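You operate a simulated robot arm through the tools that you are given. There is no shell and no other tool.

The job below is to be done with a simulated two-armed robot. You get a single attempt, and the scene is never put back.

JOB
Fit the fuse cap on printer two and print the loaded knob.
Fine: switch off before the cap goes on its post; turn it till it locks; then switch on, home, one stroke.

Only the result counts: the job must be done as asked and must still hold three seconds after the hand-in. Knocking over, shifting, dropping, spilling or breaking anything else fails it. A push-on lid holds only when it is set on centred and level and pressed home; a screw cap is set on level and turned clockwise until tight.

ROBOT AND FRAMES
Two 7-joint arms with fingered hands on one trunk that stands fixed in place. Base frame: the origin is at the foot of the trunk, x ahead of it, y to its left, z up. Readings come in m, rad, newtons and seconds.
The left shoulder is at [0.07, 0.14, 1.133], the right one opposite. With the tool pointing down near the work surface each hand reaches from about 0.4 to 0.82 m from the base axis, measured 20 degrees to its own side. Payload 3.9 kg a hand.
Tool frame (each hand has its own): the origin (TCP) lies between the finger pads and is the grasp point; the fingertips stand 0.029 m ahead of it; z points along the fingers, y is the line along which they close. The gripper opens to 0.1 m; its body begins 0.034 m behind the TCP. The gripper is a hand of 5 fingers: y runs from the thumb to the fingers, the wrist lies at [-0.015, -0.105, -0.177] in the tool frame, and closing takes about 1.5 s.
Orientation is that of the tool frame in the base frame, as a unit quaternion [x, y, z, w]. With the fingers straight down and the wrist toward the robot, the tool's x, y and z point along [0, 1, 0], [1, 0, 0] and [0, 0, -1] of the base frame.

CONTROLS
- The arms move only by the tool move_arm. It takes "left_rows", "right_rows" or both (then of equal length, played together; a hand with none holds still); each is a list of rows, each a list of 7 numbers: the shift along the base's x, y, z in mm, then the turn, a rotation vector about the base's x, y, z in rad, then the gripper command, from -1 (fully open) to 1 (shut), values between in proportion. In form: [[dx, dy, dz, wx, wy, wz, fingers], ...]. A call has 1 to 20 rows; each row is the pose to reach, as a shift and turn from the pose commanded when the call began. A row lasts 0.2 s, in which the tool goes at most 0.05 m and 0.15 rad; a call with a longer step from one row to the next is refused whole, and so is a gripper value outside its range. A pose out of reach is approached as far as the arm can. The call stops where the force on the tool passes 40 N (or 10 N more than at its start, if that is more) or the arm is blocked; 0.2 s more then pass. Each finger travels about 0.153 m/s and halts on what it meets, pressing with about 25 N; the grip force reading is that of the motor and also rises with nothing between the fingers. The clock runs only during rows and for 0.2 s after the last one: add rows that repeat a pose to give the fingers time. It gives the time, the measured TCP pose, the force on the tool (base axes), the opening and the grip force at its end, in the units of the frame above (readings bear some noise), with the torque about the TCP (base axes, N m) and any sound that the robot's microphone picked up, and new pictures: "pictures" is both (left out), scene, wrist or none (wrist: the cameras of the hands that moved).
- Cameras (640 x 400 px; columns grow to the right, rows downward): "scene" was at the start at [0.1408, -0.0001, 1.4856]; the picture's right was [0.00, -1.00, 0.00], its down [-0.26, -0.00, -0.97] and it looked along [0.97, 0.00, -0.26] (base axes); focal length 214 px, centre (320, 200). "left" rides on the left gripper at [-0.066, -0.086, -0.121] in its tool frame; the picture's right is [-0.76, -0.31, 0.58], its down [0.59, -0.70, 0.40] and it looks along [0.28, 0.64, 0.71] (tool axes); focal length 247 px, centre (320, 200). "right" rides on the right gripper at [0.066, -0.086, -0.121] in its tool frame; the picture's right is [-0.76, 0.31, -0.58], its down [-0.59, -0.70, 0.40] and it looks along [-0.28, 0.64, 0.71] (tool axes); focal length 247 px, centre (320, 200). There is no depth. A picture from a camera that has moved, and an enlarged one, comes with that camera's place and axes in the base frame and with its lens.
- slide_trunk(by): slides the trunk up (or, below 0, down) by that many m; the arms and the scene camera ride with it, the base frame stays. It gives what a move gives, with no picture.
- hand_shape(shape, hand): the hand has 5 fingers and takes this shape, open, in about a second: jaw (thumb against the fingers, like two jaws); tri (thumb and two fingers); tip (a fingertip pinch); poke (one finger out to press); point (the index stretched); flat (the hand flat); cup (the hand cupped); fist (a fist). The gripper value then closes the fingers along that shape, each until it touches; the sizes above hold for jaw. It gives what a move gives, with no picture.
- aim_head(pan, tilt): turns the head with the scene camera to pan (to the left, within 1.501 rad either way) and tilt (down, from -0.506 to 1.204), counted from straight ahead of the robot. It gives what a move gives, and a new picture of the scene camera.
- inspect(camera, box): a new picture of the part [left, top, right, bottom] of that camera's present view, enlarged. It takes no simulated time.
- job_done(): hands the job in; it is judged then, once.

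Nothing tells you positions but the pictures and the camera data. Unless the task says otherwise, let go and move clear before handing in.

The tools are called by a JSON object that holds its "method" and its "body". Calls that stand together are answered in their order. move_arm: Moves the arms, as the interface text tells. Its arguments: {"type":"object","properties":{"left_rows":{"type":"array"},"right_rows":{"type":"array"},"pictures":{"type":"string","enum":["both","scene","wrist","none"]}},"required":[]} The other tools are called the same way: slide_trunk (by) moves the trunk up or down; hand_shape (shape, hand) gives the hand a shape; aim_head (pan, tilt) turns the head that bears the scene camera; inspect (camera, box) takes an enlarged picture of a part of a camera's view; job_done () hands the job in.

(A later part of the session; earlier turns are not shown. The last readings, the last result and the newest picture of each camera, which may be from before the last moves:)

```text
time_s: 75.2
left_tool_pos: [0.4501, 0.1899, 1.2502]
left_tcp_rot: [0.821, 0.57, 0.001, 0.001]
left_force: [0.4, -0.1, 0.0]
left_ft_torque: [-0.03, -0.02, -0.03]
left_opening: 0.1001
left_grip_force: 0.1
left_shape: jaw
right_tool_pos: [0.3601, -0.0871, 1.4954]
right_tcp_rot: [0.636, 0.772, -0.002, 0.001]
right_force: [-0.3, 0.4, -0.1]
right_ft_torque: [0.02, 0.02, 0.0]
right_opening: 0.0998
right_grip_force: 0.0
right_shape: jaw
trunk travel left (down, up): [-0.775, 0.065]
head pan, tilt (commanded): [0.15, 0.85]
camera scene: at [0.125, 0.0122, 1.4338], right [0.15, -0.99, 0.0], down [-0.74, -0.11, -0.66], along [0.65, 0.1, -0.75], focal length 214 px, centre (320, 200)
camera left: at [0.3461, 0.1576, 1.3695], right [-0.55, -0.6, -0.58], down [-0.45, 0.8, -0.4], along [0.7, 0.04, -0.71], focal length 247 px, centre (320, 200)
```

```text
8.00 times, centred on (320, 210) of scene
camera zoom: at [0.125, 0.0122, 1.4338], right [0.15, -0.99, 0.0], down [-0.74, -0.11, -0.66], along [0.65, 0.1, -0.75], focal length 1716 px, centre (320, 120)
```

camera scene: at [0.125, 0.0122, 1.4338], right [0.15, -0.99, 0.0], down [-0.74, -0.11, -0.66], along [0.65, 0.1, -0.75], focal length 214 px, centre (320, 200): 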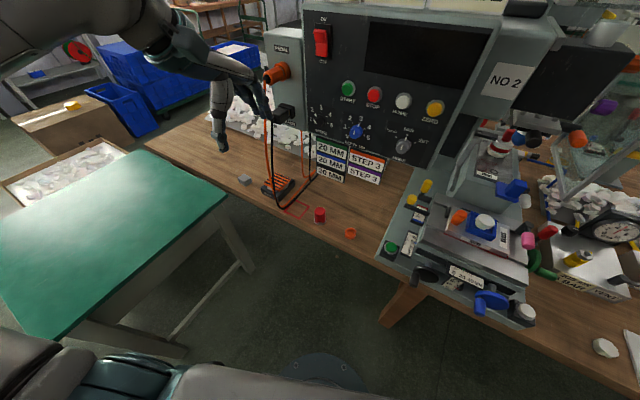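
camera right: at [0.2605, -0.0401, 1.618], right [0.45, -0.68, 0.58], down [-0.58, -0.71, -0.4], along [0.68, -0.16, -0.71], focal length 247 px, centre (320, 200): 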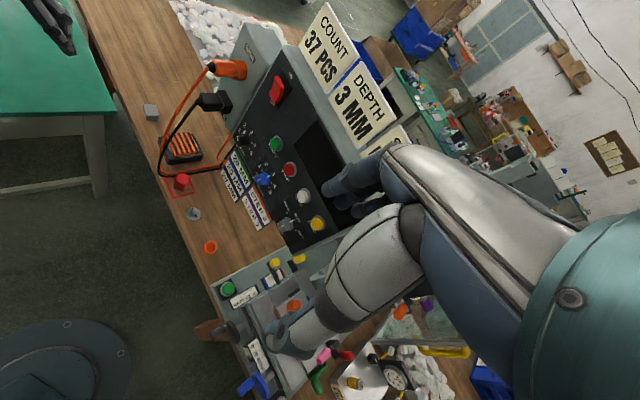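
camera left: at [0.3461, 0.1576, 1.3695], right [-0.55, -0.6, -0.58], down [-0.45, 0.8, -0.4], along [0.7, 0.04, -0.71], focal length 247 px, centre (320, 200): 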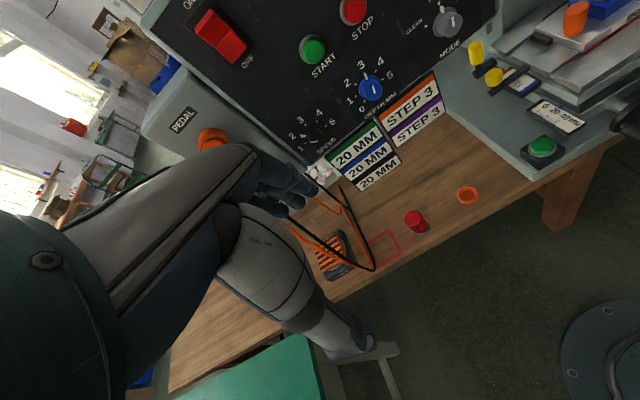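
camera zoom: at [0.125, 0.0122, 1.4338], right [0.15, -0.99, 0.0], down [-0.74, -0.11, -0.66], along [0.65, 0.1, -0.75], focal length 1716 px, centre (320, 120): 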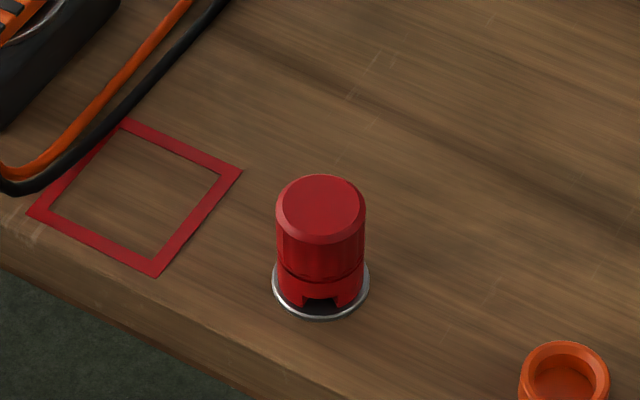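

The cap is neatly seated on its post. Next: poke shape and back to the panel to switch on.

{"method": "hand_shape", "body": {"hand": "left", "shape": "poke"}}

{"method": "aim_head", "body": {"pan": 0.15, "tilt": 0.4}}

{"method": "move_arm", "body": {"left_rows": [[0, -3, 0, -0.037, -0.0983, 0, -1], [6, -6, 5, -0.074, -0.1966, 0, -1], [14, -10, 10, -0.111, -0.2949, 0, -1], [24, -14, 15, -0.148, -0.3932, 0, -1], [36, -19, 20, -0.185, -0.4915, 0, -1], [48, -24, 25, -0.222, -0.5898, 0, -1], [60, -29, 30, -0.259, -0.6881, 0, -1], [72, -34, 35, -0.296, -0.7864, 0, -1], [84, -38, 40, -0.333, -0.8847, 0, -1], [96, -43, 44, -0.37, -0.983, 0, -1], [108, -48, 47, -0.407, -1.0813, 0, -1], [120, -53, 50, -0.444, -1.1796, 0, -1], [120, -53, 50, -0.444, -1.1796, 0, -1]]}}

```text
time_s: 76.1
left_tool_pos: [0.4492, 0.1898, 1.2495]
left_tcp_rot: [0.821, 0.571, 0.001, 0.001]
left_force: [-1.1, 0.4, -0.2]
left_ft_torque: [-0.01, -0.01, 0.0]
left_opening: 0.0
left_grip_force: 0.0
left_shape: poke
right_tool_pos: [0.3598, -0.0885, 1.4958]
right_tcp_rot: [0.636, 0.772, -0.002, 0.001]
right_force: [0.2, -0.2, -0.2]
right_ft_torque: [-0.02, -0.03, -0.02]
right_opening: 0.1
right_grip_force: 0.0
right_shape: jaw
trunk travel left (down, up): [-0.775, 0.065]
head pan, tilt (commanded): [0.15, 0.85]
```

```text
time_s: 77.0
left_tool_pos: [0.448, 0.191, 1.2488]
left_tcp_rot: [0.821, 0.571, 0.0, 0.001]
left_force: [-0.4, 0.0, -0.6]
left_ft_torque: [0.02, -0.02, 0.04]
left_opening: 0.0
left_grip_force: 0.0
left_shape: poke
right_tool_pos: [0.3596, -0.0887, 1.4944]
right_tcp_rot: [0.636, 0.772, 0.0, 0.001]
right_force: [0.8, -0.2, -0.7]
right_ft_torque: [-0.02, -0.03, 0.01]
right_opening: 0.1002
right_grip_force: 0.0
right_shape: jaw
trunk travel left (down, up): [-0.775, 0.065]
head pan, tilt (commanded): [0.15, 0.4]
camera scene: at [0.139, 0.0135, 1.4728], right [0.15, -0.99, 0.0], down [-0.39, -0.06, -0.92], along [0.91, 0.14, -0.39], focal length 214 px, centre (320, 200)
```

scene: 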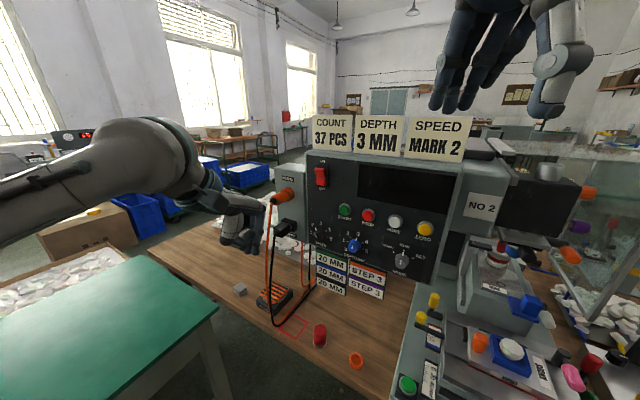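

```text
time_s: 79.8
left_tool_pos: [0.5677, 0.1307, 1.2989]
left_tcp_rot: [0.672, 0.456, 0.331, 0.48]
left_force: [-0.5, 1.1, -0.7]
left_ft_torque: [0.03, 0.02, -0.02]
left_opening: 0.0
left_grip_force: 0.1
left_shape: poke
left hand out of reach, approached as far as the arm can: row 12, 13
right_tool_pos: [0.3611, -0.0879, 1.4947]
right_tcp_rot: [0.636, 0.772, -0.002, 0.001]
right_force: [0.9, -0.4, 0.7]
right_ft_torque: [0.01, 0.06, -0.03]
right_opening: 0.0996
right_grip_force: 0.0
right_shape: jaw
trunk travel left (down, up): [-0.775, 0.065]
head pan, tilt (commanded): [0.15, 0.4]
camera scene: at [0.1412, 0.0144, 1.4727], right [0.15, -0.99, 0.0], down [-0.39, -0.06, -0.92], along [0.91, 0.14, -0.39], focal length 214 px, centre (320, 200)
camera left: at [0.4109, 0.1199, 1.255], right [0.14, -0.87, -0.48], down [0.36, 0.5, -0.79], along [0.92, -0.06, 0.38], focal length 247 px, centre (320, 200)
```

scene: 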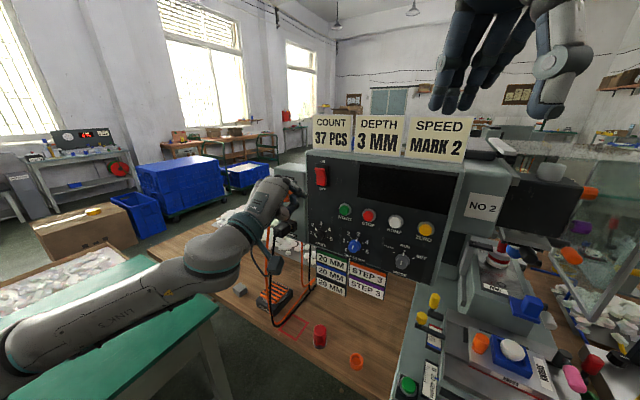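
left: 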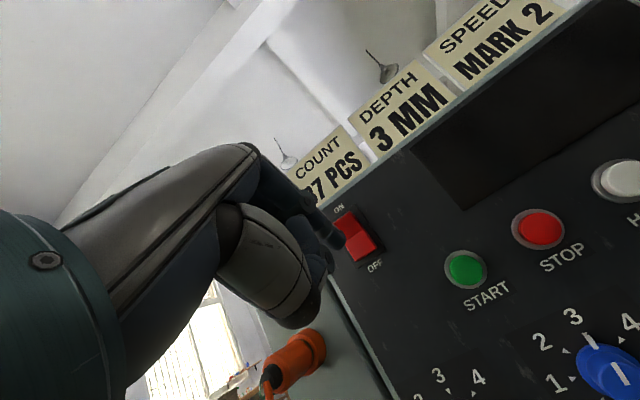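

Back in front of the panel. Moving to a standoff before the rocker's upper (ON) half.

{"method": "move_arm", "body": {"left_rows": [[12, -2, 11, 0, 0, 0, -1], [24, -4, 22, 0, 0, 0, -1], [35, -5, 32, 0, 0, 0, -1], [35, -5, 32, 0, 0, 0, -1]]}}

{"method": "inspect", "body": {"camera": "left", "box": [280, 170, 440, 270]}}

{"method": "inspect", "body": {"camera": "scene", "box": [260, 150, 380, 225]}}

```text
time_s: 80.8
left_tool_pos: [0.6011, 0.1252, 1.3311]
left_tcp_rot: [0.663, 0.461, 0.335, 0.486]
left_force: [0.9, -0.2, -0.6]
left_ft_torque: [0.0, 0.0, 0.01]
left_opening: 0.0
left_grip_force: 0.0
left_shape: poke
right_tool_pos: [0.3595, -0.0878, 1.4974]
right_tcp_rot: [0.636, 0.772, -0.001, 0.001]
right_force: [-0.1, -0.8, 0.5]
right_ft_torque: [-0.01, 0.01, -0.01]
right_opening: 0.0999
right_grip_force: 0.0
right_shape: jaw
trunk travel left (down, up): [-0.775, 0.065]
head pan, tilt (commanded): [0.15, 0.4]
camera scene: at [0.1391, 0.0136, 1.4729], right [0.15, -0.99, 0.0], down [-0.38, -0.06, -0.92], along [0.91, 0.14, -0.39], focal length 214 px, centre (320, 200)
camera left: at [0.4458, 0.1108, 1.2853], right [0.16, -0.87, -0.47], down [0.36, 0.49, -0.79], along [0.92, -0.04, 0.39], focal length 247 px, centre (320, 200)
```

scene: 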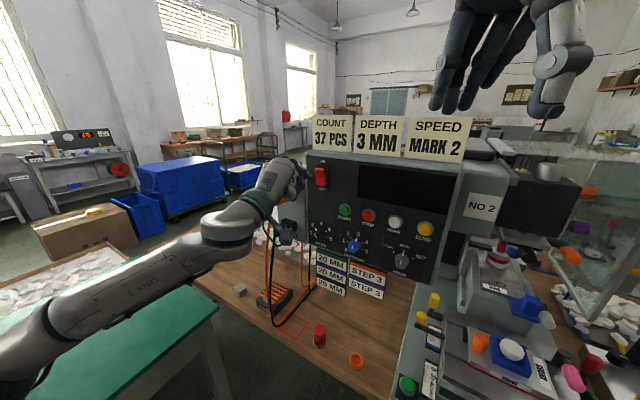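
left: 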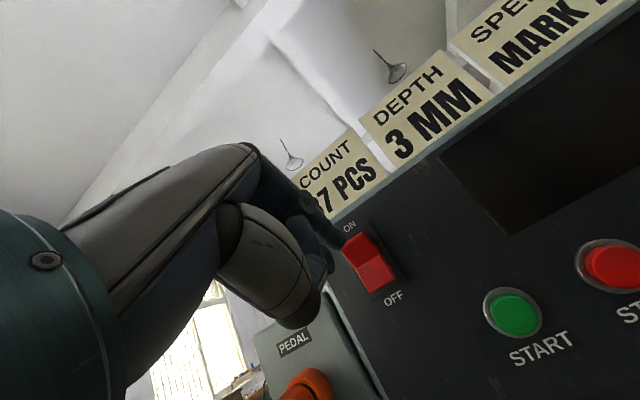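

```text
4.00 times, centred on (360, 220) of left
camera zoom: at [0.4458, 0.1108, 1.2853], right [0.16, -0.87, -0.47], down [0.36, 0.49, -0.79], along [0.92, -0.04, 0.39], focal length 988 px, centre (160, 120)
```

zoom: 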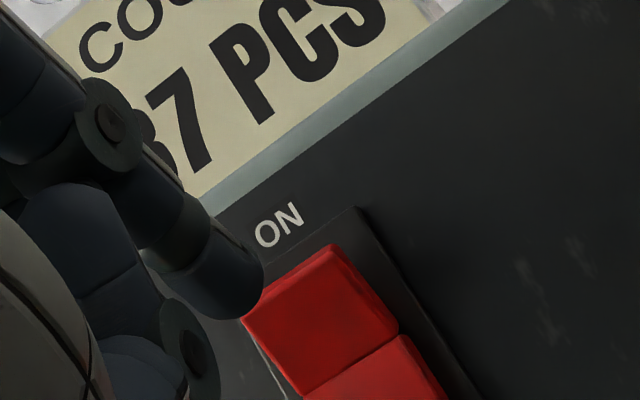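

```text
5.33 times, centred on (320, 188) of scene
camera zoom: at [0.1391, 0.0136, 1.4729], right [0.15, -0.99, 0.0], down [-0.38, -0.06, -0.92], along [0.91, 0.14, -0.39], focal length 1144 px, centre (320, 267)
```

zoom: 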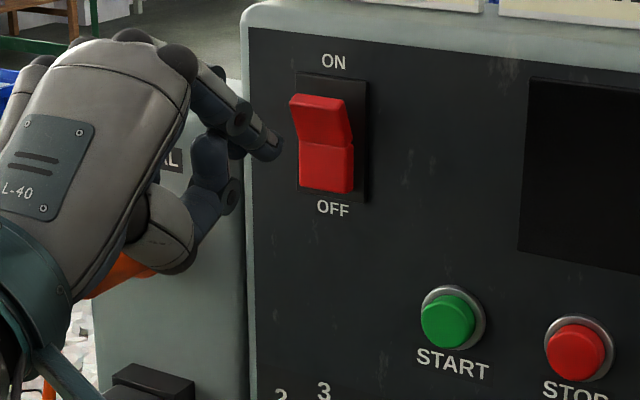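

The fingertip lines up with the ON half. Pressing in along the panel normal.

{"method": "move_arm", "body": {"left_rows": [[9.4, -3.5, 0, 0, 0, 0, -1], [18.7, -7, 0, 0, 0, 0, -1], [28.1, -10.5, 0, 0, 0, 0, -1], [33.7, -12.6, 0, 0, 0, 0, -1], [39.3, -14.7, 0, 0, 0, 0, -1], [43, -16.1, 0, 0, 0, 0, -1], [46.8, -17.6, 0, 0, 0, 0, -1], [50.5, -19, 0, 0, 0, 0, -1], [54.3, -20.4, 0, 0, 0, 0, -1], [57, -21.4, 0, 0, 0, 0, -1]]}}

{"method": "inspect", "body": {"camera": "scene", "box": [260, 150, 380, 225]}}

```text
time_s: 83.0
left_tool_pos: [0.6526, 0.1045, 1.3318]
left_tcp_rot: [0.662, 0.46, 0.337, 0.487]
left_force: [-15.4, 4.4, -2.0]
left_ft_torque: [0.04, 0.19, 0.11]
left_opening: 0.0
left_grip_force: 0.1
left_shape: poke
right_tool_pos: [0.3543, -0.0854, 1.4981]
right_tcp_rot: [0.636, 0.772, 0.0, 0.003]
right_force: [0.9, -0.2, 0.4]
right_ft_torque: [0.0, -0.02, 0.0]
right_opening: 0.0999
right_grip_force: 0.1
right_shape: jaw
trunk travel left (down, up): [-0.775, 0.065]
head pan, tilt (commanded): [0.15, 0.4]
camera scene: at [0.1336, 0.0156, 1.4734], right [0.15, -0.99, 0.0], down [-0.38, -0.06, -0.92], along [0.91, 0.14, -0.39], focal length 214 px, centre (320, 200)
camera left: at [0.4971, 0.091, 1.2875], right [0.16, -0.87, -0.46], down [0.36, 0.49, -0.79], along [0.92, -0.04, 0.4], focal length 247 px, centre (320, 200)
```

scene: 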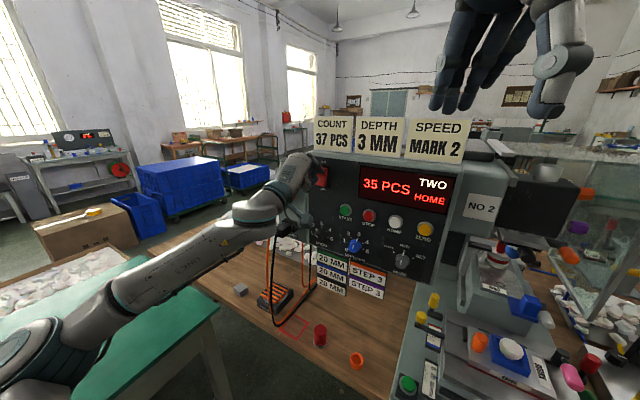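
left: 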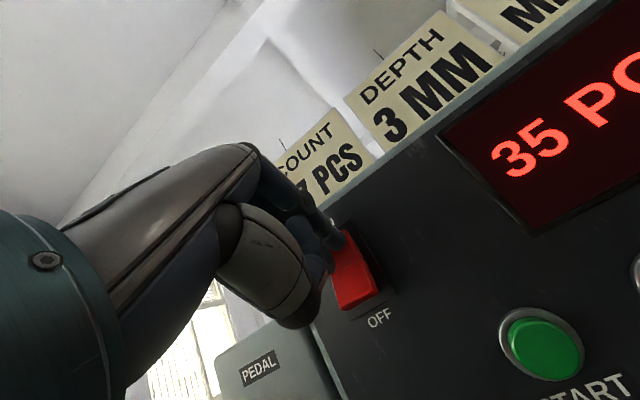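

```text
5.33 times, centred on (320, 188) of scene
camera zoom: at [0.1336, 0.0156, 1.4734], right [0.15, -0.99, 0.0], down [-0.38, -0.06, -0.92], along [0.91, 0.14, -0.39], focal length 1144 px, centre (320, 267)
```

zoom: 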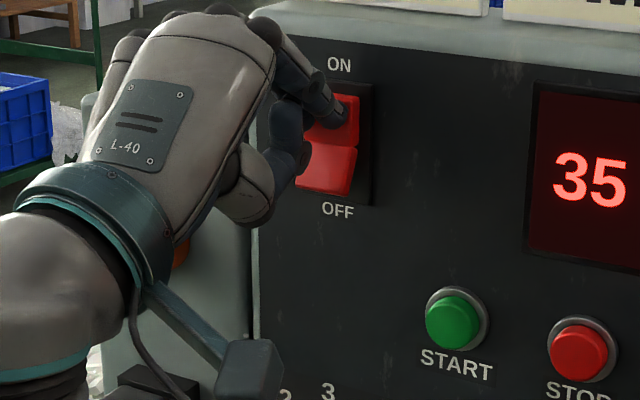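

Power is on: the display reads "35 PCS – TWO – HOME". I'll back the finger off and read the display.

{"method": "move_arm", "body": {"left_rows": [[-15, 6, 0, 0, 0, 0, -1], [-40, 15, 0, 0, 0, 0, -1], [-75, 28, 0, 0, 0, 0, -1], [-75, 28, 0, 0, 0, 0, -1]]}}

{"method": "inspect", "body": {"camera": "scene", "box": [300, 140, 460, 290]}}

{"method": "inspect", "body": {"camera": "scene", "box": [350, 160, 460, 220]}}

{"method": "inspect", "body": {"camera": "scene", "box": [400, 180, 600, 400]}}

```text
time_s: 84.0
left_tool_pos: [0.585, 0.1308, 1.329]
left_tcp_rot: [0.663, 0.461, 0.335, 0.485]
left_force: [0.7, 0.5, -0.5]
left_ft_torque: [0.01, -0.04, 0.01]
left_opening: 0.0001
left_grip_force: 0.0
left_shape: poke
right_tool_pos: [0.3605, -0.0897, 1.4959]
right_tcp_rot: [0.636, 0.772, -0.001, 0.0]
right_force: [1.0, -0.2, 0.1]
right_ft_torque: [0.01, -0.03, 0.01]
right_opening: 0.1
right_grip_force: 0.1
right_shape: jaw
trunk travel left (down, up): [-0.775, 0.065]
head pan, tilt (commanded): [0.15, 0.4]
camera scene: at [0.1405, 0.0128, 1.4727], right [0.15, -0.99, 0.0], down [-0.39, -0.06, -0.92], along [0.91, 0.14, -0.39], focal length 214 px, centre (320, 200)
camera left: at [0.4281, 0.1168, 1.2851], right [0.16, -0.87, -0.47], down [0.36, 0.49, -0.79], along [0.92, -0.04, 0.39], focal length 247 px, centre (320, 200)
```

scene: 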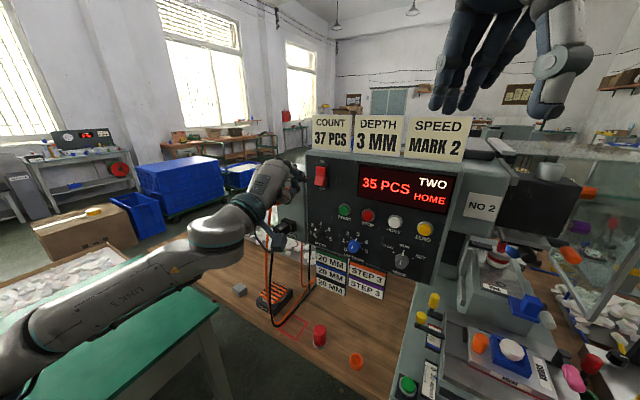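
left: 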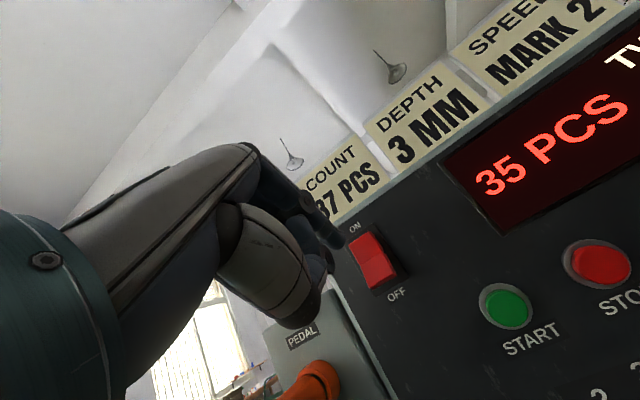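

```text
2.67 times, centred on (380, 215) of scene
camera zoom: at [0.1405, 0.0128, 1.4727], right [0.15, -0.99, 0.0], down [-0.39, -0.06, -0.92], along [0.91, 0.14, -0.39], focal length 572 px, centre (160, 160)
```

zoom: 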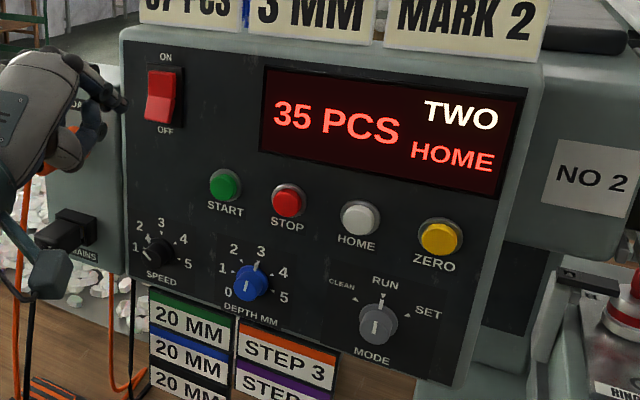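

```text
5.82 times, centred on (405, 190) of scene
camera zoom: at [0.1405, 0.0128, 1.4727], right [0.15, -0.99, 0.0], down [-0.39, -0.06, -0.92], along [0.91, 0.14, -0.39], focal length 1248 px, centre (-174, 258)
```

zoom: 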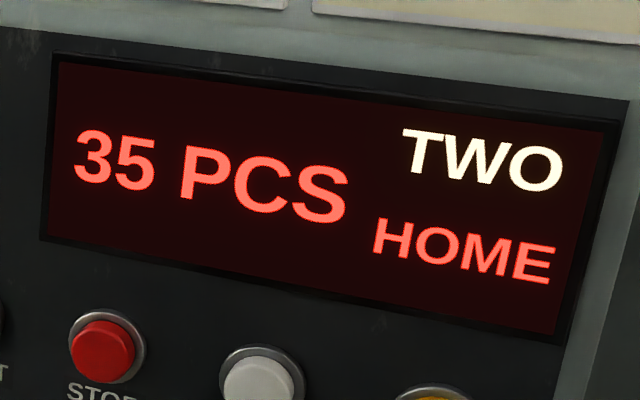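

```text
1.82 times, centred on (500, 290) of scene
camera zoom: at [0.1405, 0.0128, 1.4727], right [0.15, -0.99, 0.0], down [-0.39, -0.06, -0.92], along [0.91, 0.14, -0.39], focal length 390 px, centre (-7, 36)
```

zoom: 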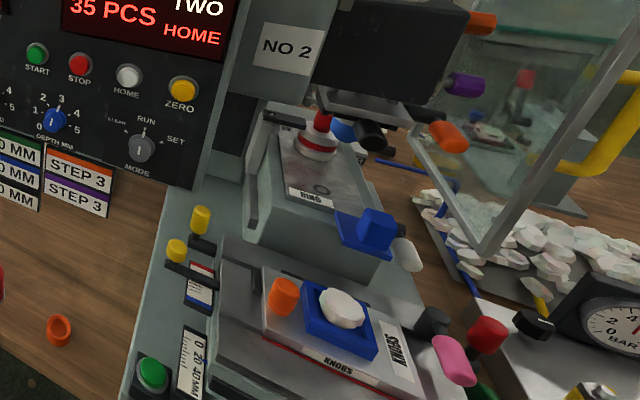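

Display wants HOME. HOME button centre triangulates to about (0.608, −0.095, 1.230) and START to (0.653, 0.025, 1.230). I'll move the fingertip to a standoff in front of HOME.

{"method": "move_arm", "body": {"left_rows": [[-8, -35, -16, 0, 0, 0, -1], [-15, -70, -32, 0, 0, 0, -1], [-22, -105, -48, 0, 0, 0, -1], [-28, -140, -64, 0, 0, 0, -1], [-34, -170, -80, 0, 0, 0, -1], [-38, -196, -95, 0, 0, 0, -1], [-38, -196, -95, 0, 0, 0, -1]]}}

```text
time_s: 85.6
left_tool_pos: [0.5441, -0.0626, 1.2364]
left_tcp_rot: [0.661, 0.462, 0.336, 0.487]
left_force: [-0.5, 0.7, -0.4]
left_ft_torque: [-0.05, 0.01, -0.03]
left_opening: 0.0
left_grip_force: 0.0
left_shape: poke
left hand out of reach, approached as far as the arm can: row 4, 5
right_tool_pos: [0.3596, -0.0853, 1.496]
right_tcp_rot: [0.636, 0.771, -0.001, 0.001]
right_force: [0.6, 0.0, 0.3]
right_ft_torque: [-0.04, -0.01, -0.02]
right_opening: 0.1001
right_grip_force: 0.0
right_shape: jaw
trunk travel left (down, up): [-0.775, 0.065]
head pan, tilt (commanded): [0.15, 0.4]
camera scene: at [0.1384, 0.0163, 1.4729], right [0.15, -0.99, 0.0], down [-0.38, -0.06, -0.92], along [0.91, 0.14, -0.39], focal length 214 px, centre (320, 200)
camera left: at [0.389, -0.0773, 1.1914], right [0.16, -0.87, -0.46], down [0.36, 0.49, -0.79], along [0.92, -0.04, 0.39], focal length 247 px, centre (320, 200)
```

scene: 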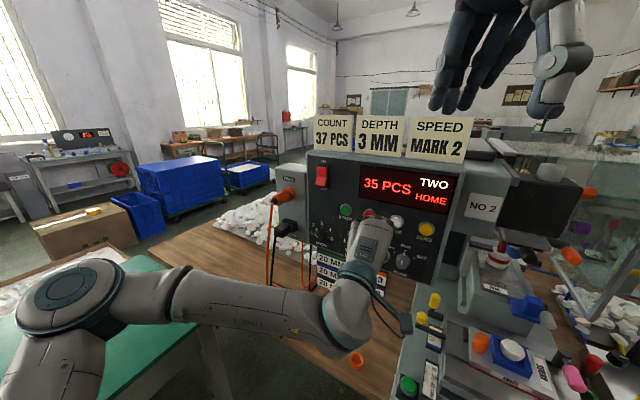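
left: 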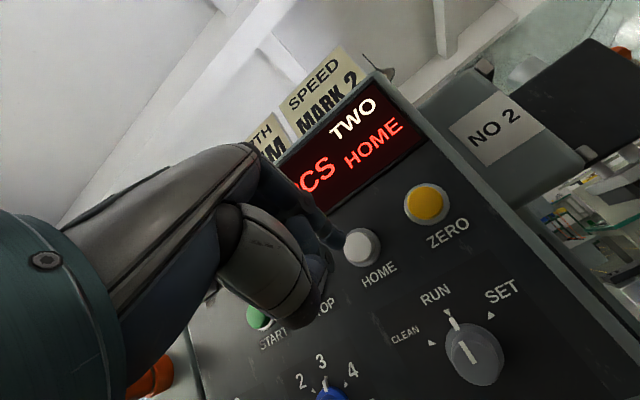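

The finger is right in front of HOME. Checking alignment before pressing.

{"method": "inspect", "body": {"camera": "left", "box": [280, 190, 440, 290]}}

{"method": "inspect", "body": {"camera": "scene", "box": [320, 180, 440, 255]}}

```text
4.00 times, centred on (360, 240) of left
camera zoom: at [0.389, -0.0773, 1.1914], right [0.16, -0.87, -0.46], down [0.36, 0.49, -0.79], along [0.92, -0.04, 0.39], focal length 988 px, centre (160, 40)
```

zoom: 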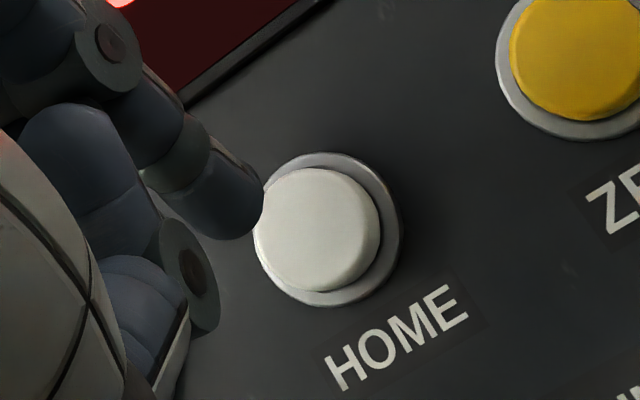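

```text
5.33 times, centred on (380, 218) of scene
camera zoom: at [0.1384, 0.0163, 1.4729], right [0.15, -0.99, 0.0], down [-0.38, -0.06, -0.92], along [0.91, 0.14, -0.39], focal length 1144 px, centre (0, 107)
```

zoom: 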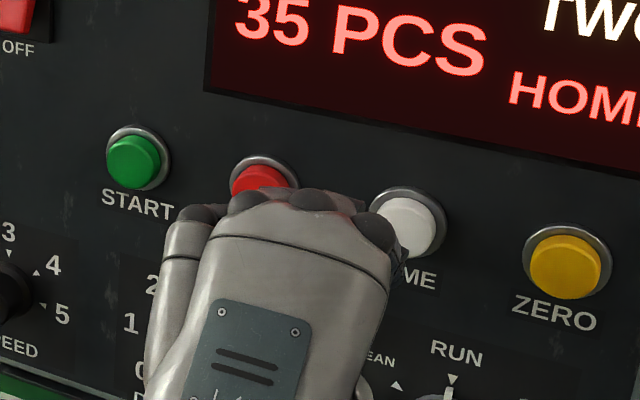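

Prediction says the tip lands on the centre of HOME after ~40 mm. Pressing slowly.

{"method": "move_arm", "body": {"left_rows": [[9.4, -3.5, 0, 0, 0, 0, -1], [18.7, -7, 0, 0, 0, 0, -1], [28.1, -10.5, 0, 0, 0, 0, -1], [33.7, -12.6, 0, 0, 0, 0, -1], [37.4, -14, 0, 0, 0, 0, -1], [40.2, -15.1, 0, 0, 0, 0, -1], [43, -16.1, 0, 0, 0, 0, -1]]}}

{"method": "inspect", "body": {"camera": "left", "box": [280, 190, 440, 290]}}

{"method": "inspect", "body": {"camera": "scene", "box": [340, 160, 460, 235]}}

```text
time_s: 87.2
left_tool_pos: [0.5825, -0.0805, 1.2374]
left_tcp_rot: [0.662, 0.46, 0.336, 0.487]
left_force: [-19.6, 6.7, -1.8]
left_ft_torque: [0.08, 0.22, 0.12]
left_opening: 0.0002
left_grip_force: 0.0
left_shape: poke
right_tool_pos: [0.355, -0.086, 1.4983]
right_tcp_rot: [0.636, 0.772, -0.001, 0.003]
right_force: [0.3, -0.5, 0.1]
right_ft_torque: [0.02, -0.01, 0.0]
right_opening: 0.0997
right_grip_force: 0.0
right_shape: jaw
trunk travel left (down, up): [-0.775, 0.065]
head pan, tilt (commanded): [0.15, 0.4]
heard: click
camera scene: at [0.1334, 0.0155, 1.4734], right [0.15, -0.99, 0.0], down [-0.38, -0.06, -0.92], along [0.91, 0.14, -0.39], focal length 214 px, centre (320, 200)
camera left: at [0.4271, -0.0937, 1.1922], right [0.16, -0.87, -0.46], down [0.36, 0.49, -0.79], along [0.92, -0.04, 0.4], focal length 247 px, centre (320, 200)
```

scene: 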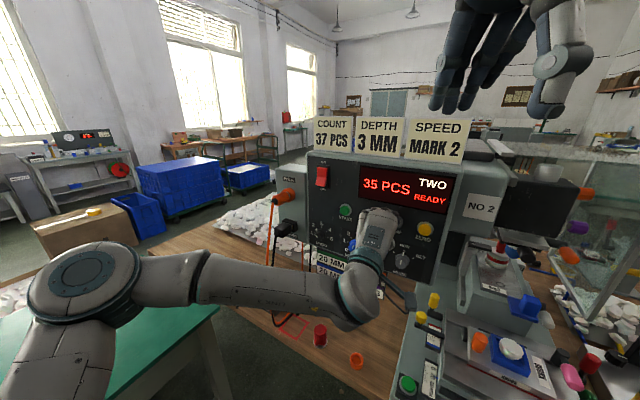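
left: 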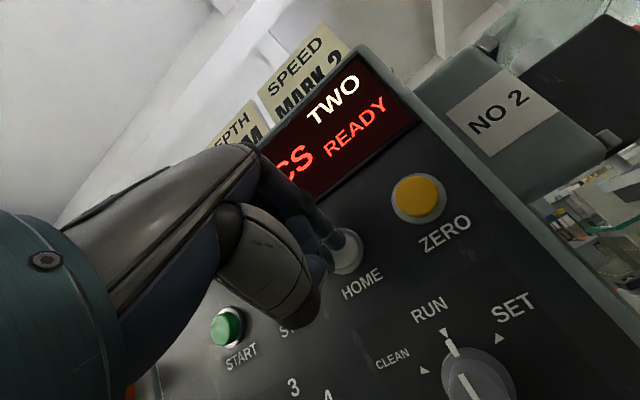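

```text
4.00 times, centred on (360, 240) of left
camera zoom: at [0.4271, -0.0937, 1.1922], right [0.16, -0.87, -0.46], down [0.36, 0.49, -0.79], along [0.92, -0.04, 0.4], focal length 988 px, centre (160, 40)
```

zoom: 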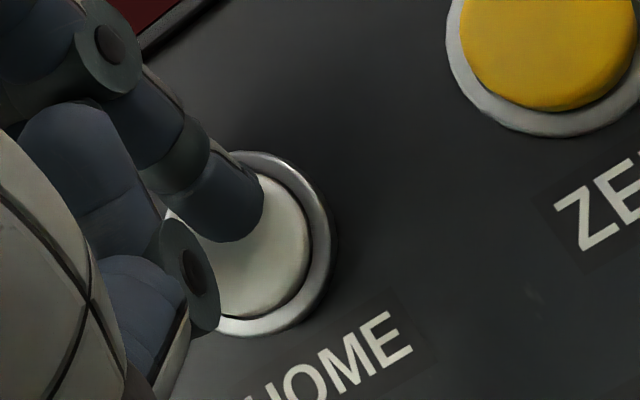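

```text
5.33 times, centred on (400, 198) of scene
camera zoom: at [0.1334, 0.0155, 1.4734], right [0.15, -0.99, 0.0], down [-0.38, -0.06, -0.92], along [0.91, 0.14, -0.39], focal length 1144 px, centre (-107, 213)
```

zoom: 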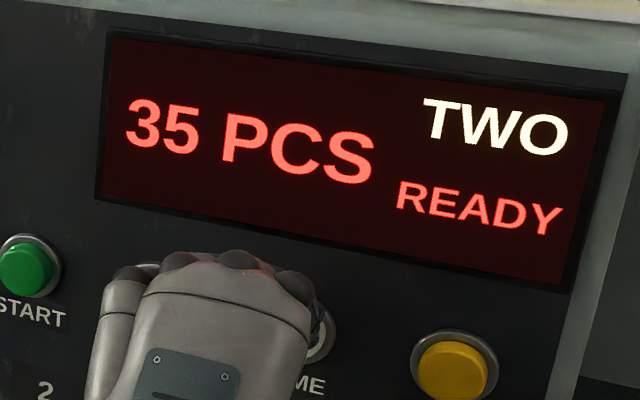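

HOME clicked and the display says READY (35 PCS). Now I retract and shift across to a standoff in front of START.

{"method": "move_arm", "body": {"left_rows": [[-15, 6, 0, 0, 0, 0, -1], [-46.8, 17.6, 0, 0, 0, 0, -1], [-31.8, 57.7, 0, 0, 0, 0, -1], [-16.7, 97.8, 0, 0, 0, 0, -1], [-1.7, 137.9, 0, 0, 0, 0, -1], [-1.7, 137.9, 0, 0, 0, 0, -1]]}}

{"method": "inspect", "body": {"camera": "left", "box": [280, 190, 440, 290]}}

{"method": "inspect", "body": {"camera": "scene", "box": [400, 180, 600, 400]}}

```text
time_s: 88.6
left_tool_pos: [0.5694, 0.0211, 1.242]
left_tcp_rot: [0.658, 0.472, 0.337, 0.48]
left_force: [0.4, 0.0, -0.3]
left_ft_torque: [0.01, -0.01, 0.0]
left_opening: 0.0
left_grip_force: 0.1
left_shape: poke
left hand out of reach, approached as far as the arm can: row 4, 5, 6
right_tool_pos: [0.3602, -0.089, 1.4951]
right_tcp_rot: [0.636, 0.771, -0.002, 0.0]
right_force: [-0.1, 0.4, -0.8]
right_ft_torque: [-0.02, 0.02, 0.0]
right_opening: 0.0999
right_grip_force: 0.1
right_shape: jaw
trunk travel left (down, up): [-0.775, 0.065]
head pan, tilt (commanded): [0.15, 0.4]
camera scene: at [0.1403, 0.0132, 1.4728], right [0.15, -0.99, 0.0], down [-0.39, -0.06, -0.92], along [0.91, 0.14, -0.39], focal length 214 px, centre (320, 200)
camera left: at [0.414, 0.0037, 1.1989], right [0.18, -0.87, -0.46], down [0.34, 0.5, -0.8], along [0.92, -0.01, 0.39], focal length 247 px, centre (320, 200)
```

scene: 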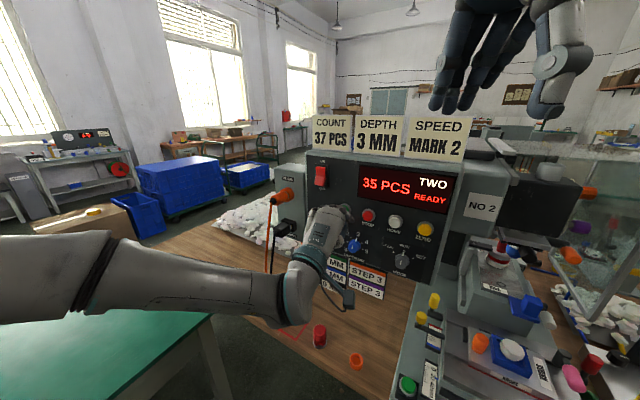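
left: 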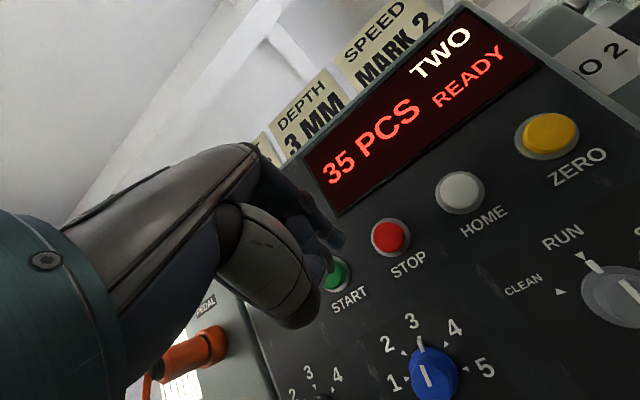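

```text
4.00 times, centred on (360, 240) of left
camera zoom: at [0.414, 0.0037, 1.1989], right [0.18, -0.87, -0.46], down [0.34, 0.5, -0.8], along [0.92, -0.01, 0.39], focal length 988 px, centre (160, 40)
```

zoom: 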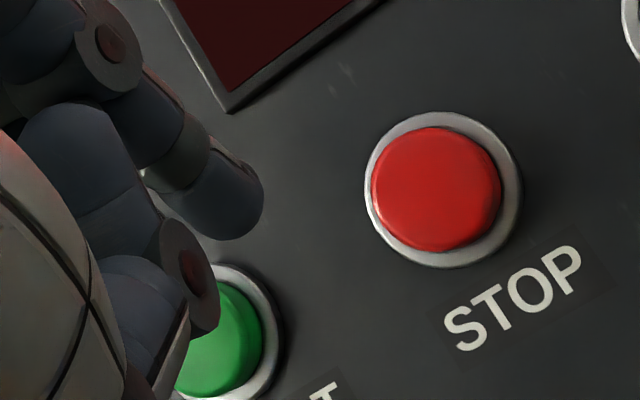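

```text
1.82 times, centred on (500, 290) of scene
camera zoom: at [0.1403, 0.0132, 1.4728], right [0.15, -0.99, 0.0], down [-0.39, -0.06, -0.92], along [0.91, 0.14, -0.39], focal length 390 px, centre (-7, 36)
```

zoom: 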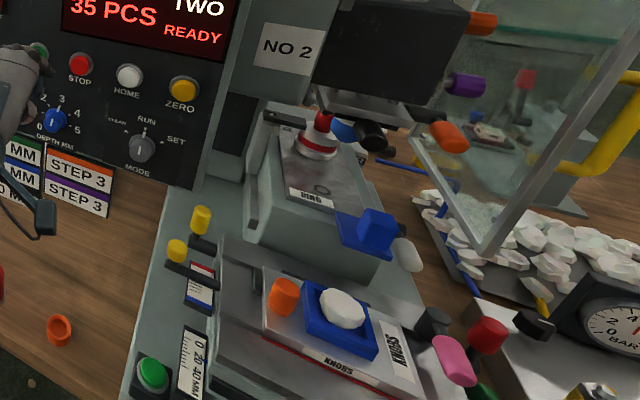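

The arm was clipped short by reach, so the tip is still between STOP and START. I'll move left and slightly forward (farther from the shoulder), keeping ~3 cm off the panel.

{"method": "move_arm", "body": {"left_rows": [[8, 10, -2, 0, 0, 0, -1], [18, 20, -4, 0, 0, 0, -1], [30, 30, -5, 0, 0, 0, -1], [30, 30, -5, 0, 0, 0, -1]]}}

{"method": "inspect", "body": {"camera": "left", "box": [280, 190, 440, 290]}}

{"method": "inspect", "body": {"camera": "scene", "box": [300, 180, 420, 255]}}

```text
time_s: 89.6
left_tool_pos: [0.5775, 0.0183, 1.2454]
left_tcp_rot: [0.658, 0.473, 0.338, 0.48]
left_force: [0.1, 0.1, -0.5]
left_ft_torque: [-0.01, 0.05, 0.02]
left_opening: 0.0003
left_grip_force: 0.0
left_shape: poke
left hand out of reach, approached as far as the arm can: row 1, 2, 3, 4
right_tool_pos: [0.3599, -0.0882, 1.4964]
right_tcp_rot: [0.636, 0.772, 0.0, 0.002]
right_force: [-0.1, -0.3, -0.5]
right_ft_torque: [-0.01, 0.06, -0.01]
right_opening: 0.1002
right_grip_force: 0.1
right_shape: jaw
trunk travel left (down, up): [-0.775, 0.065]
head pan, tilt (commanded): [0.15, 0.4]
camera scene: at [0.1392, 0.0141, 1.4729], right [0.15, -0.99, 0.0], down [-0.38, -0.06, -0.92], along [0.91, 0.14, -0.39], focal length 214 px, centre (320, 200)
camera left: at [0.4223, -0.0005, 1.2013], right [0.18, -0.87, -0.46], down [0.34, 0.5, -0.8], along [0.92, -0.01, 0.39], focal length 247 px, centre (320, 200)
```

scene: 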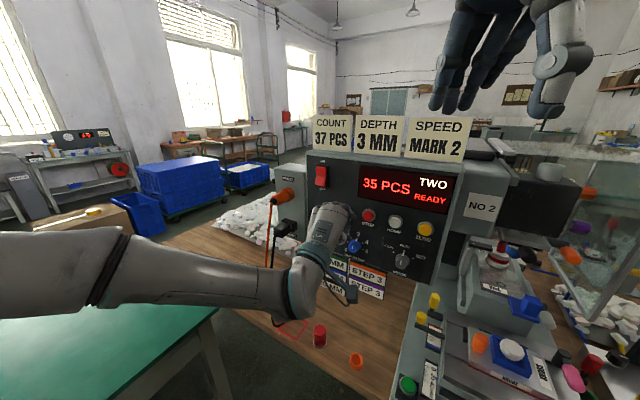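
left: 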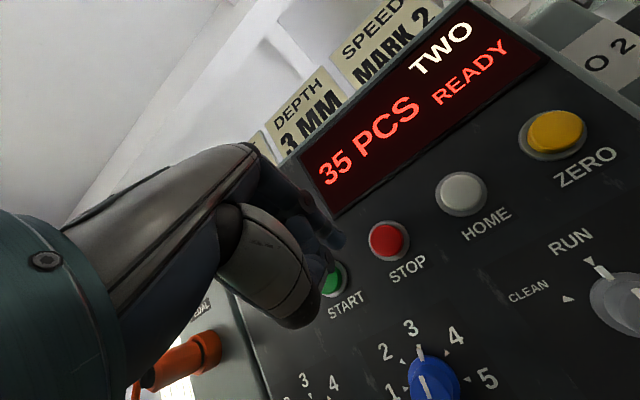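

```text
4.00 times, centred on (360, 240) of left
camera zoom: at [0.4223, -0.0005, 1.2013], right [0.18, -0.87, -0.46], down [0.34, 0.5, -0.8], along [0.92, -0.01, 0.39], focal length 988 px, centre (160, 40)
```

zoom: 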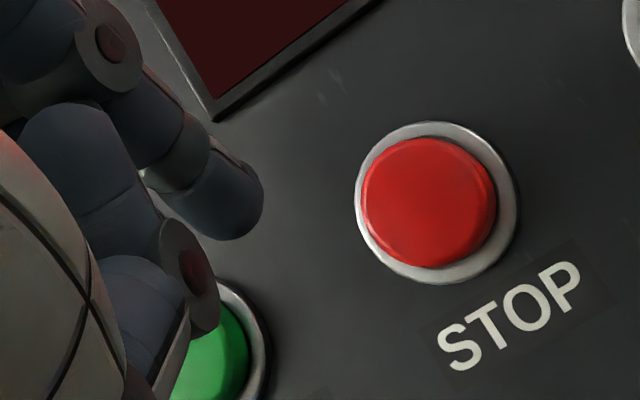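

```text
5.33 times, centred on (360, 218) of scene
camera zoom: at [0.1392, 0.0141, 1.4729], right [0.15, -0.99, 0.0], down [-0.38, -0.06, -0.92], along [0.91, 0.14, -0.39], focal length 1144 px, centre (107, 107)
```

zoom: 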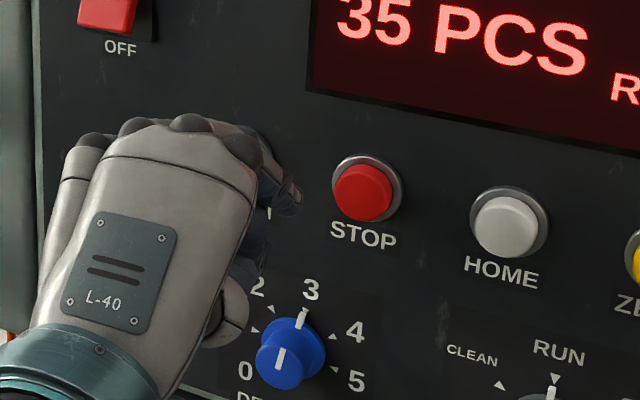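

A close-to-shoulder dead zone blocks sliding left here. I'll go up first (blank panel area), then left, then come down in front of START nearer the panel.

{"method": "move_arm", "body": {"left_rows": [[0, 0, 30, 0, 0, 0, -1], [0, 3, 60, 0, 0, 0, -1], [4, 20, 70, 0, 0, 0, -1], [8, 37, 70, 0, 0, 0, -1], [8, 37, 70, 0, 0, 0, -1]]}}

```text
time_s: 90.8
left_tool_pos: [0.5733, 0.0203, 1.312]
left_tcp_rot: [0.659, 0.467, 0.337, 0.483]
left_force: [0.0, 0.3, 0.0]
left_ft_torque: [0.02, -0.01, 0.0]
left_opening: 0.0
left_grip_force: 0.1
left_shape: poke
left hand out of reach, approached as far as the arm can: row 1, 2, 3, 4, 5
right_tool_pos: [0.3585, -0.0888, 1.4962]
right_tcp_rot: [0.636, 0.772, -0.001, 0.001]
right_force: [0.5, -0.2, -0.3]
right_ft_torque: [0.0, 0.0, -0.04]
right_opening: 0.1001
right_grip_force: 0.1
right_shape: jaw
trunk travel left (down, up): [-0.775, 0.065]
head pan, tilt (commanded): [0.15, 0.4]
camera scene: at [0.1388, 0.0135, 1.4729], right [0.15, -0.99, 0.0], down [-0.38, -0.06, -0.92], along [0.91, 0.14, -0.39], focal length 214 px, centre (320, 200)
camera left: at [0.418, 0.0041, 1.2683], right [0.17, -0.87, -0.46], down [0.35, 0.49, -0.8], along [0.92, -0.03, 0.39], focal length 247 px, centre (320, 200)
```

scene: 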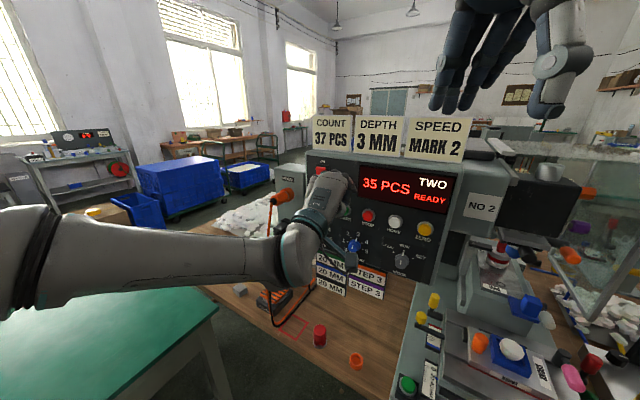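
left: 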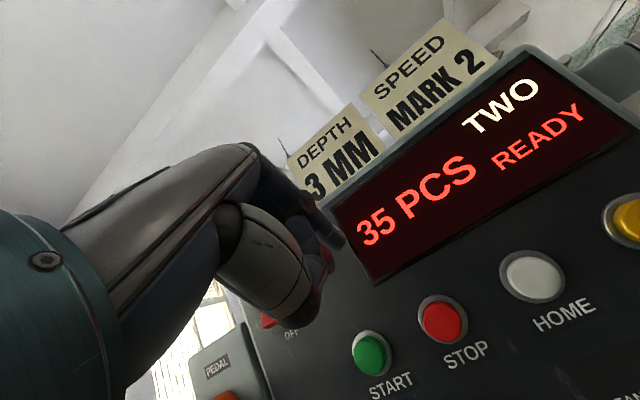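

This arm posture won't go left. I'll fold the hand back down to the neutral pose (which resets the posture) and re-approach START from the rocker side, where that region was reachable.

{"method": "move_arm", "body": {"left_rows": [[-15, 2, -5, 0.037, 0.0983, 0, -1], [-28, 8, -10, 0.074, 0.1966, 0, -1], [-40, 16, -16, 0.111, 0.2949, 0, -1], [-50, 26, -21, 0.148, 0.3932, 0, -1], [-60, 38, -26, 0.185, 0.4915, 0, -1], [-70, 52, -31, 0.222, 0.5898, 0, -1], [-80, 68, -36, 0.259, 0.6881, 0, -1], [-90, 84, -42, 0.296, 0.7864, 0, -1], [-100, 100, -47, 0.333, 0.8847, 0, -1], [-110, 120, -52, 0.37, 0.983, 0, -1], [-117, 140, -57, 0.407, 1.0813, 0, -1], [-123, 160, -62, 0.444, 1.1796, 0, -1], [-123, 170, -62, 0.444, 1.1796, 0, -1], [-123, 170, -62, 0.444, 1.1796, 0, -1]]}}

```text
time_s: 93.8
left_tool_pos: [0.4512, 0.1888, 1.2501]
left_tcp_rot: [0.821, 0.57, 0.0, 0.0]
left_force: [-0.5, 0.1, 0.1]
left_ft_torque: [0.0, 0.03, 0.01]
left_opening: 0.0
left_grip_force: 0.1
left_shape: poke
right_tool_pos: [0.3592, -0.089, 1.4961]
right_tcp_rot: [0.636, 0.772, 0.0, 0.001]
right_force: [-0.7, -0.4, -0.2]
right_ft_torque: [0.0, 0.02, 0.02]
right_opening: 0.0998
right_grip_force: 0.1
right_shape: jaw
trunk travel left (down, up): [-0.775, 0.065]
head pan, tilt (commanded): [0.15, 0.4]
camera scene: at [0.139, 0.0131, 1.4729], right [0.15, -0.99, 0.0], down [-0.38, -0.06, -0.92], along [0.91, 0.14, -0.39], focal length 214 px, centre (320, 200)
camera left: at [0.3473, 0.156, 1.3711], right [-0.55, -0.6, -0.58], down [-0.45, 0.8, -0.4], along [0.7, 0.04, -0.71], focal length 247 px, centre (320, 200)
```

scene: 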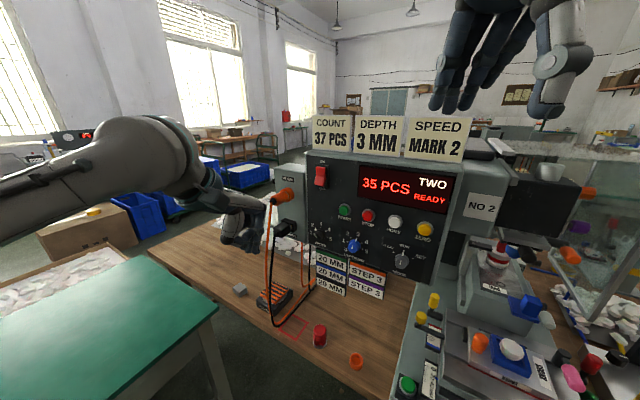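
left: 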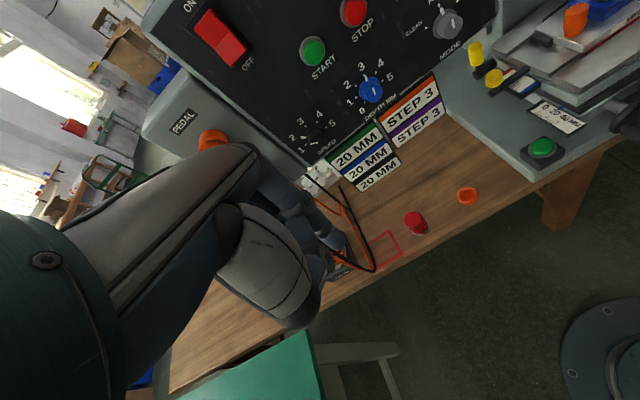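

Neutral again. Pitching forward along the known-good path.

{"method": "move_arm", "body": {"left_rows": [[0, -3, 0, -0.037, -0.0983, 0, -1], [6, -6, 5, -0.074, -0.1966, 0, -1], [14, -10, 10, -0.111, -0.2949, 0, -1], [24, -14, 15, -0.148, -0.3932, 0, -1], [36, -19, 20, -0.185, -0.4915, 0, -1], [48, -24, 25, -0.222, -0.5898, 0, -1], [60, -29, 30, -0.259, -0.6881, 0, -1], [74, -34, 35, -0.296, -0.7864, 0, -1], [90, -39, 40, -0.333, -0.8847, 0, -1], [106, -45, 44, -0.37, -0.983, 0, -1], [122, -51, 47, -0.407, -1.0813, 0, -1], [136, -57, 50, -0.444, -1.1796, 0, -1], [136, -57, 50, -0.444, -1.1796, 0, -1]], "pictures": "none"}}

```text
time_s: 96.6
left_tool_pos: [0.5883, 0.1337, 1.3022]
left_tcp_rot: [0.663, 0.461, 0.337, 0.485]
left_force: [0.2, 0.6, -0.7]
left_ft_torque: [0.02, -0.02, -0.03]
left_opening: 0.0002
left_grip_force: 0.1
left_shape: poke
left hand out of reach, approached as far as the arm can: row 12
right_tool_pos: [0.359, -0.089, 1.4963]
right_tcp_rot: [0.636, 0.772, -0.001, 0.001]
right_force: [0.0, 0.8, 0.1]
right_ft_torque: [0.0, -0.01, -0.02]
right_opening: 0.1001
right_grip_force: 0.1
right_shape: jaw
trunk travel left (down, up): [-0.775, 0.065]
head pan, tilt (commanded): [0.15, 0.4]
```

Now sliding right and down to a standoff in front of START.

{"method": "move_arm", "body": {"left_rows": [[4, -28, -13, 0, 0, 0, -1], [9, -56, -27, 0, 0, 0, -1], [17, -83, -42, 0, 0, 0, -1], [17, -83, -63, 0, 0, 0, -1], [17, -83, -63, 0, 0, 0, -1]]}}

{"method": "inspect", "body": {"camera": "left", "box": [280, 190, 440, 290]}}

{"method": "inspect", "body": {"camera": "scene", "box": [290, 180, 410, 255]}}

```text
time_s: 97.8
left_tool_pos: [0.5991, 0.0526, 1.2664]
left_tcp_rot: [0.665, 0.461, 0.334, 0.484]
left_force: [0.8, 0.3, -0.8]
left_ft_torque: [-0.01, 0.04, 0.0]
left_opening: 0.0001
left_grip_force: 0.0
left_shape: poke
left hand out of reach, approached as far as the arm can: row 3, 4, 5
right_tool_pos: [0.3609, -0.0887, 1.4954]
right_tcp_rot: [0.636, 0.772, -0.002, 0.001]
right_force: [0.5, 0.1, -0.9]
right_ft_torque: [0.0, 0.02, 0.05]
right_opening: 0.1003
right_grip_force: 0.1
right_shape: jaw
trunk travel left (down, up): [-0.775, 0.065]
head pan, tilt (commanded): [0.15, 0.4]
camera scene: at [0.1399, 0.0133, 1.4728], right [0.15, -0.99, 0.0], down [-0.39, -0.06, -0.92], along [0.91, 0.14, -0.39], focal length 214 px, centre (320, 200)
camera left: at [0.4427, 0.04, 1.2228], right [0.16, -0.87, -0.47], down [0.36, 0.49, -0.79], along [0.92, -0.04, 0.39], focal length 247 px, centre (320, 200)
```

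scene: 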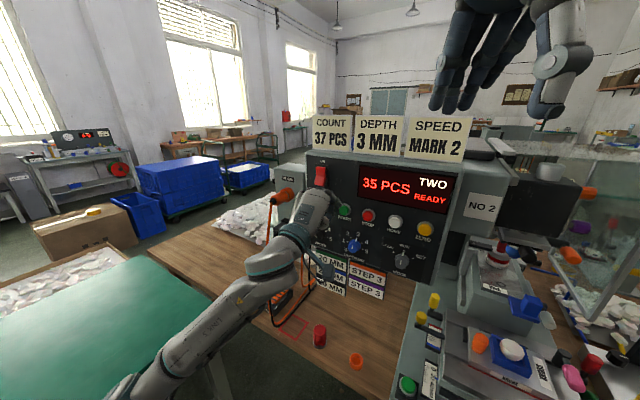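
left: 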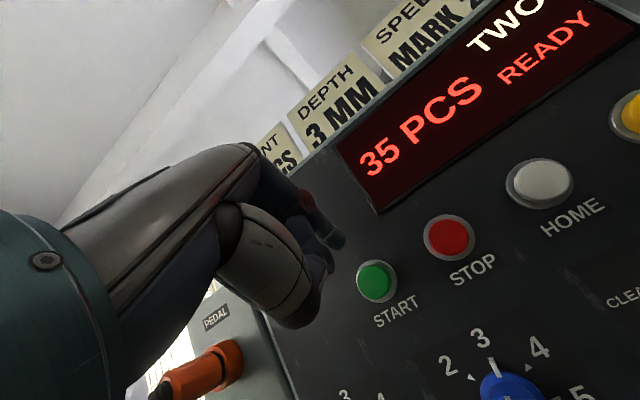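

```text
4.00 times, centred on (360, 240) of left
camera zoom: at [0.4427, 0.04, 1.2228], right [0.16, -0.87, -0.47], down [0.36, 0.49, -0.79], along [0.92, -0.04, 0.39], focal length 988 px, centre (160, 40)
```

zoom: 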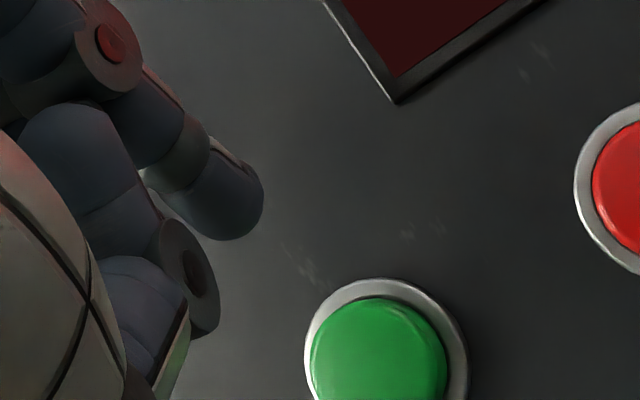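

```text
5.33 times, centred on (350, 218) of scene
camera zoom: at [0.1399, 0.0133, 1.4728], right [0.15, -0.99, 0.0], down [-0.39, -0.06, -0.92], along [0.91, 0.14, -0.39], focal length 1144 px, centre (160, 107)
```

zoom: 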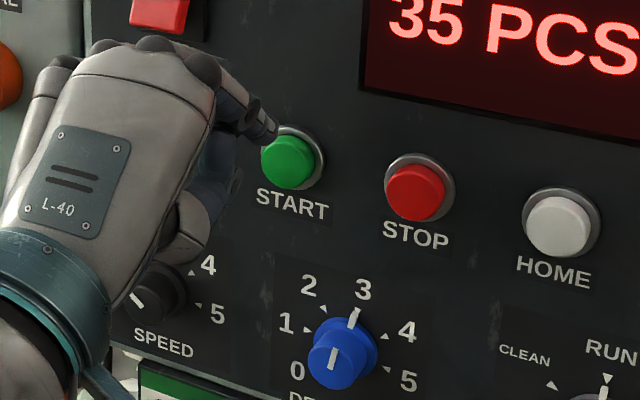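

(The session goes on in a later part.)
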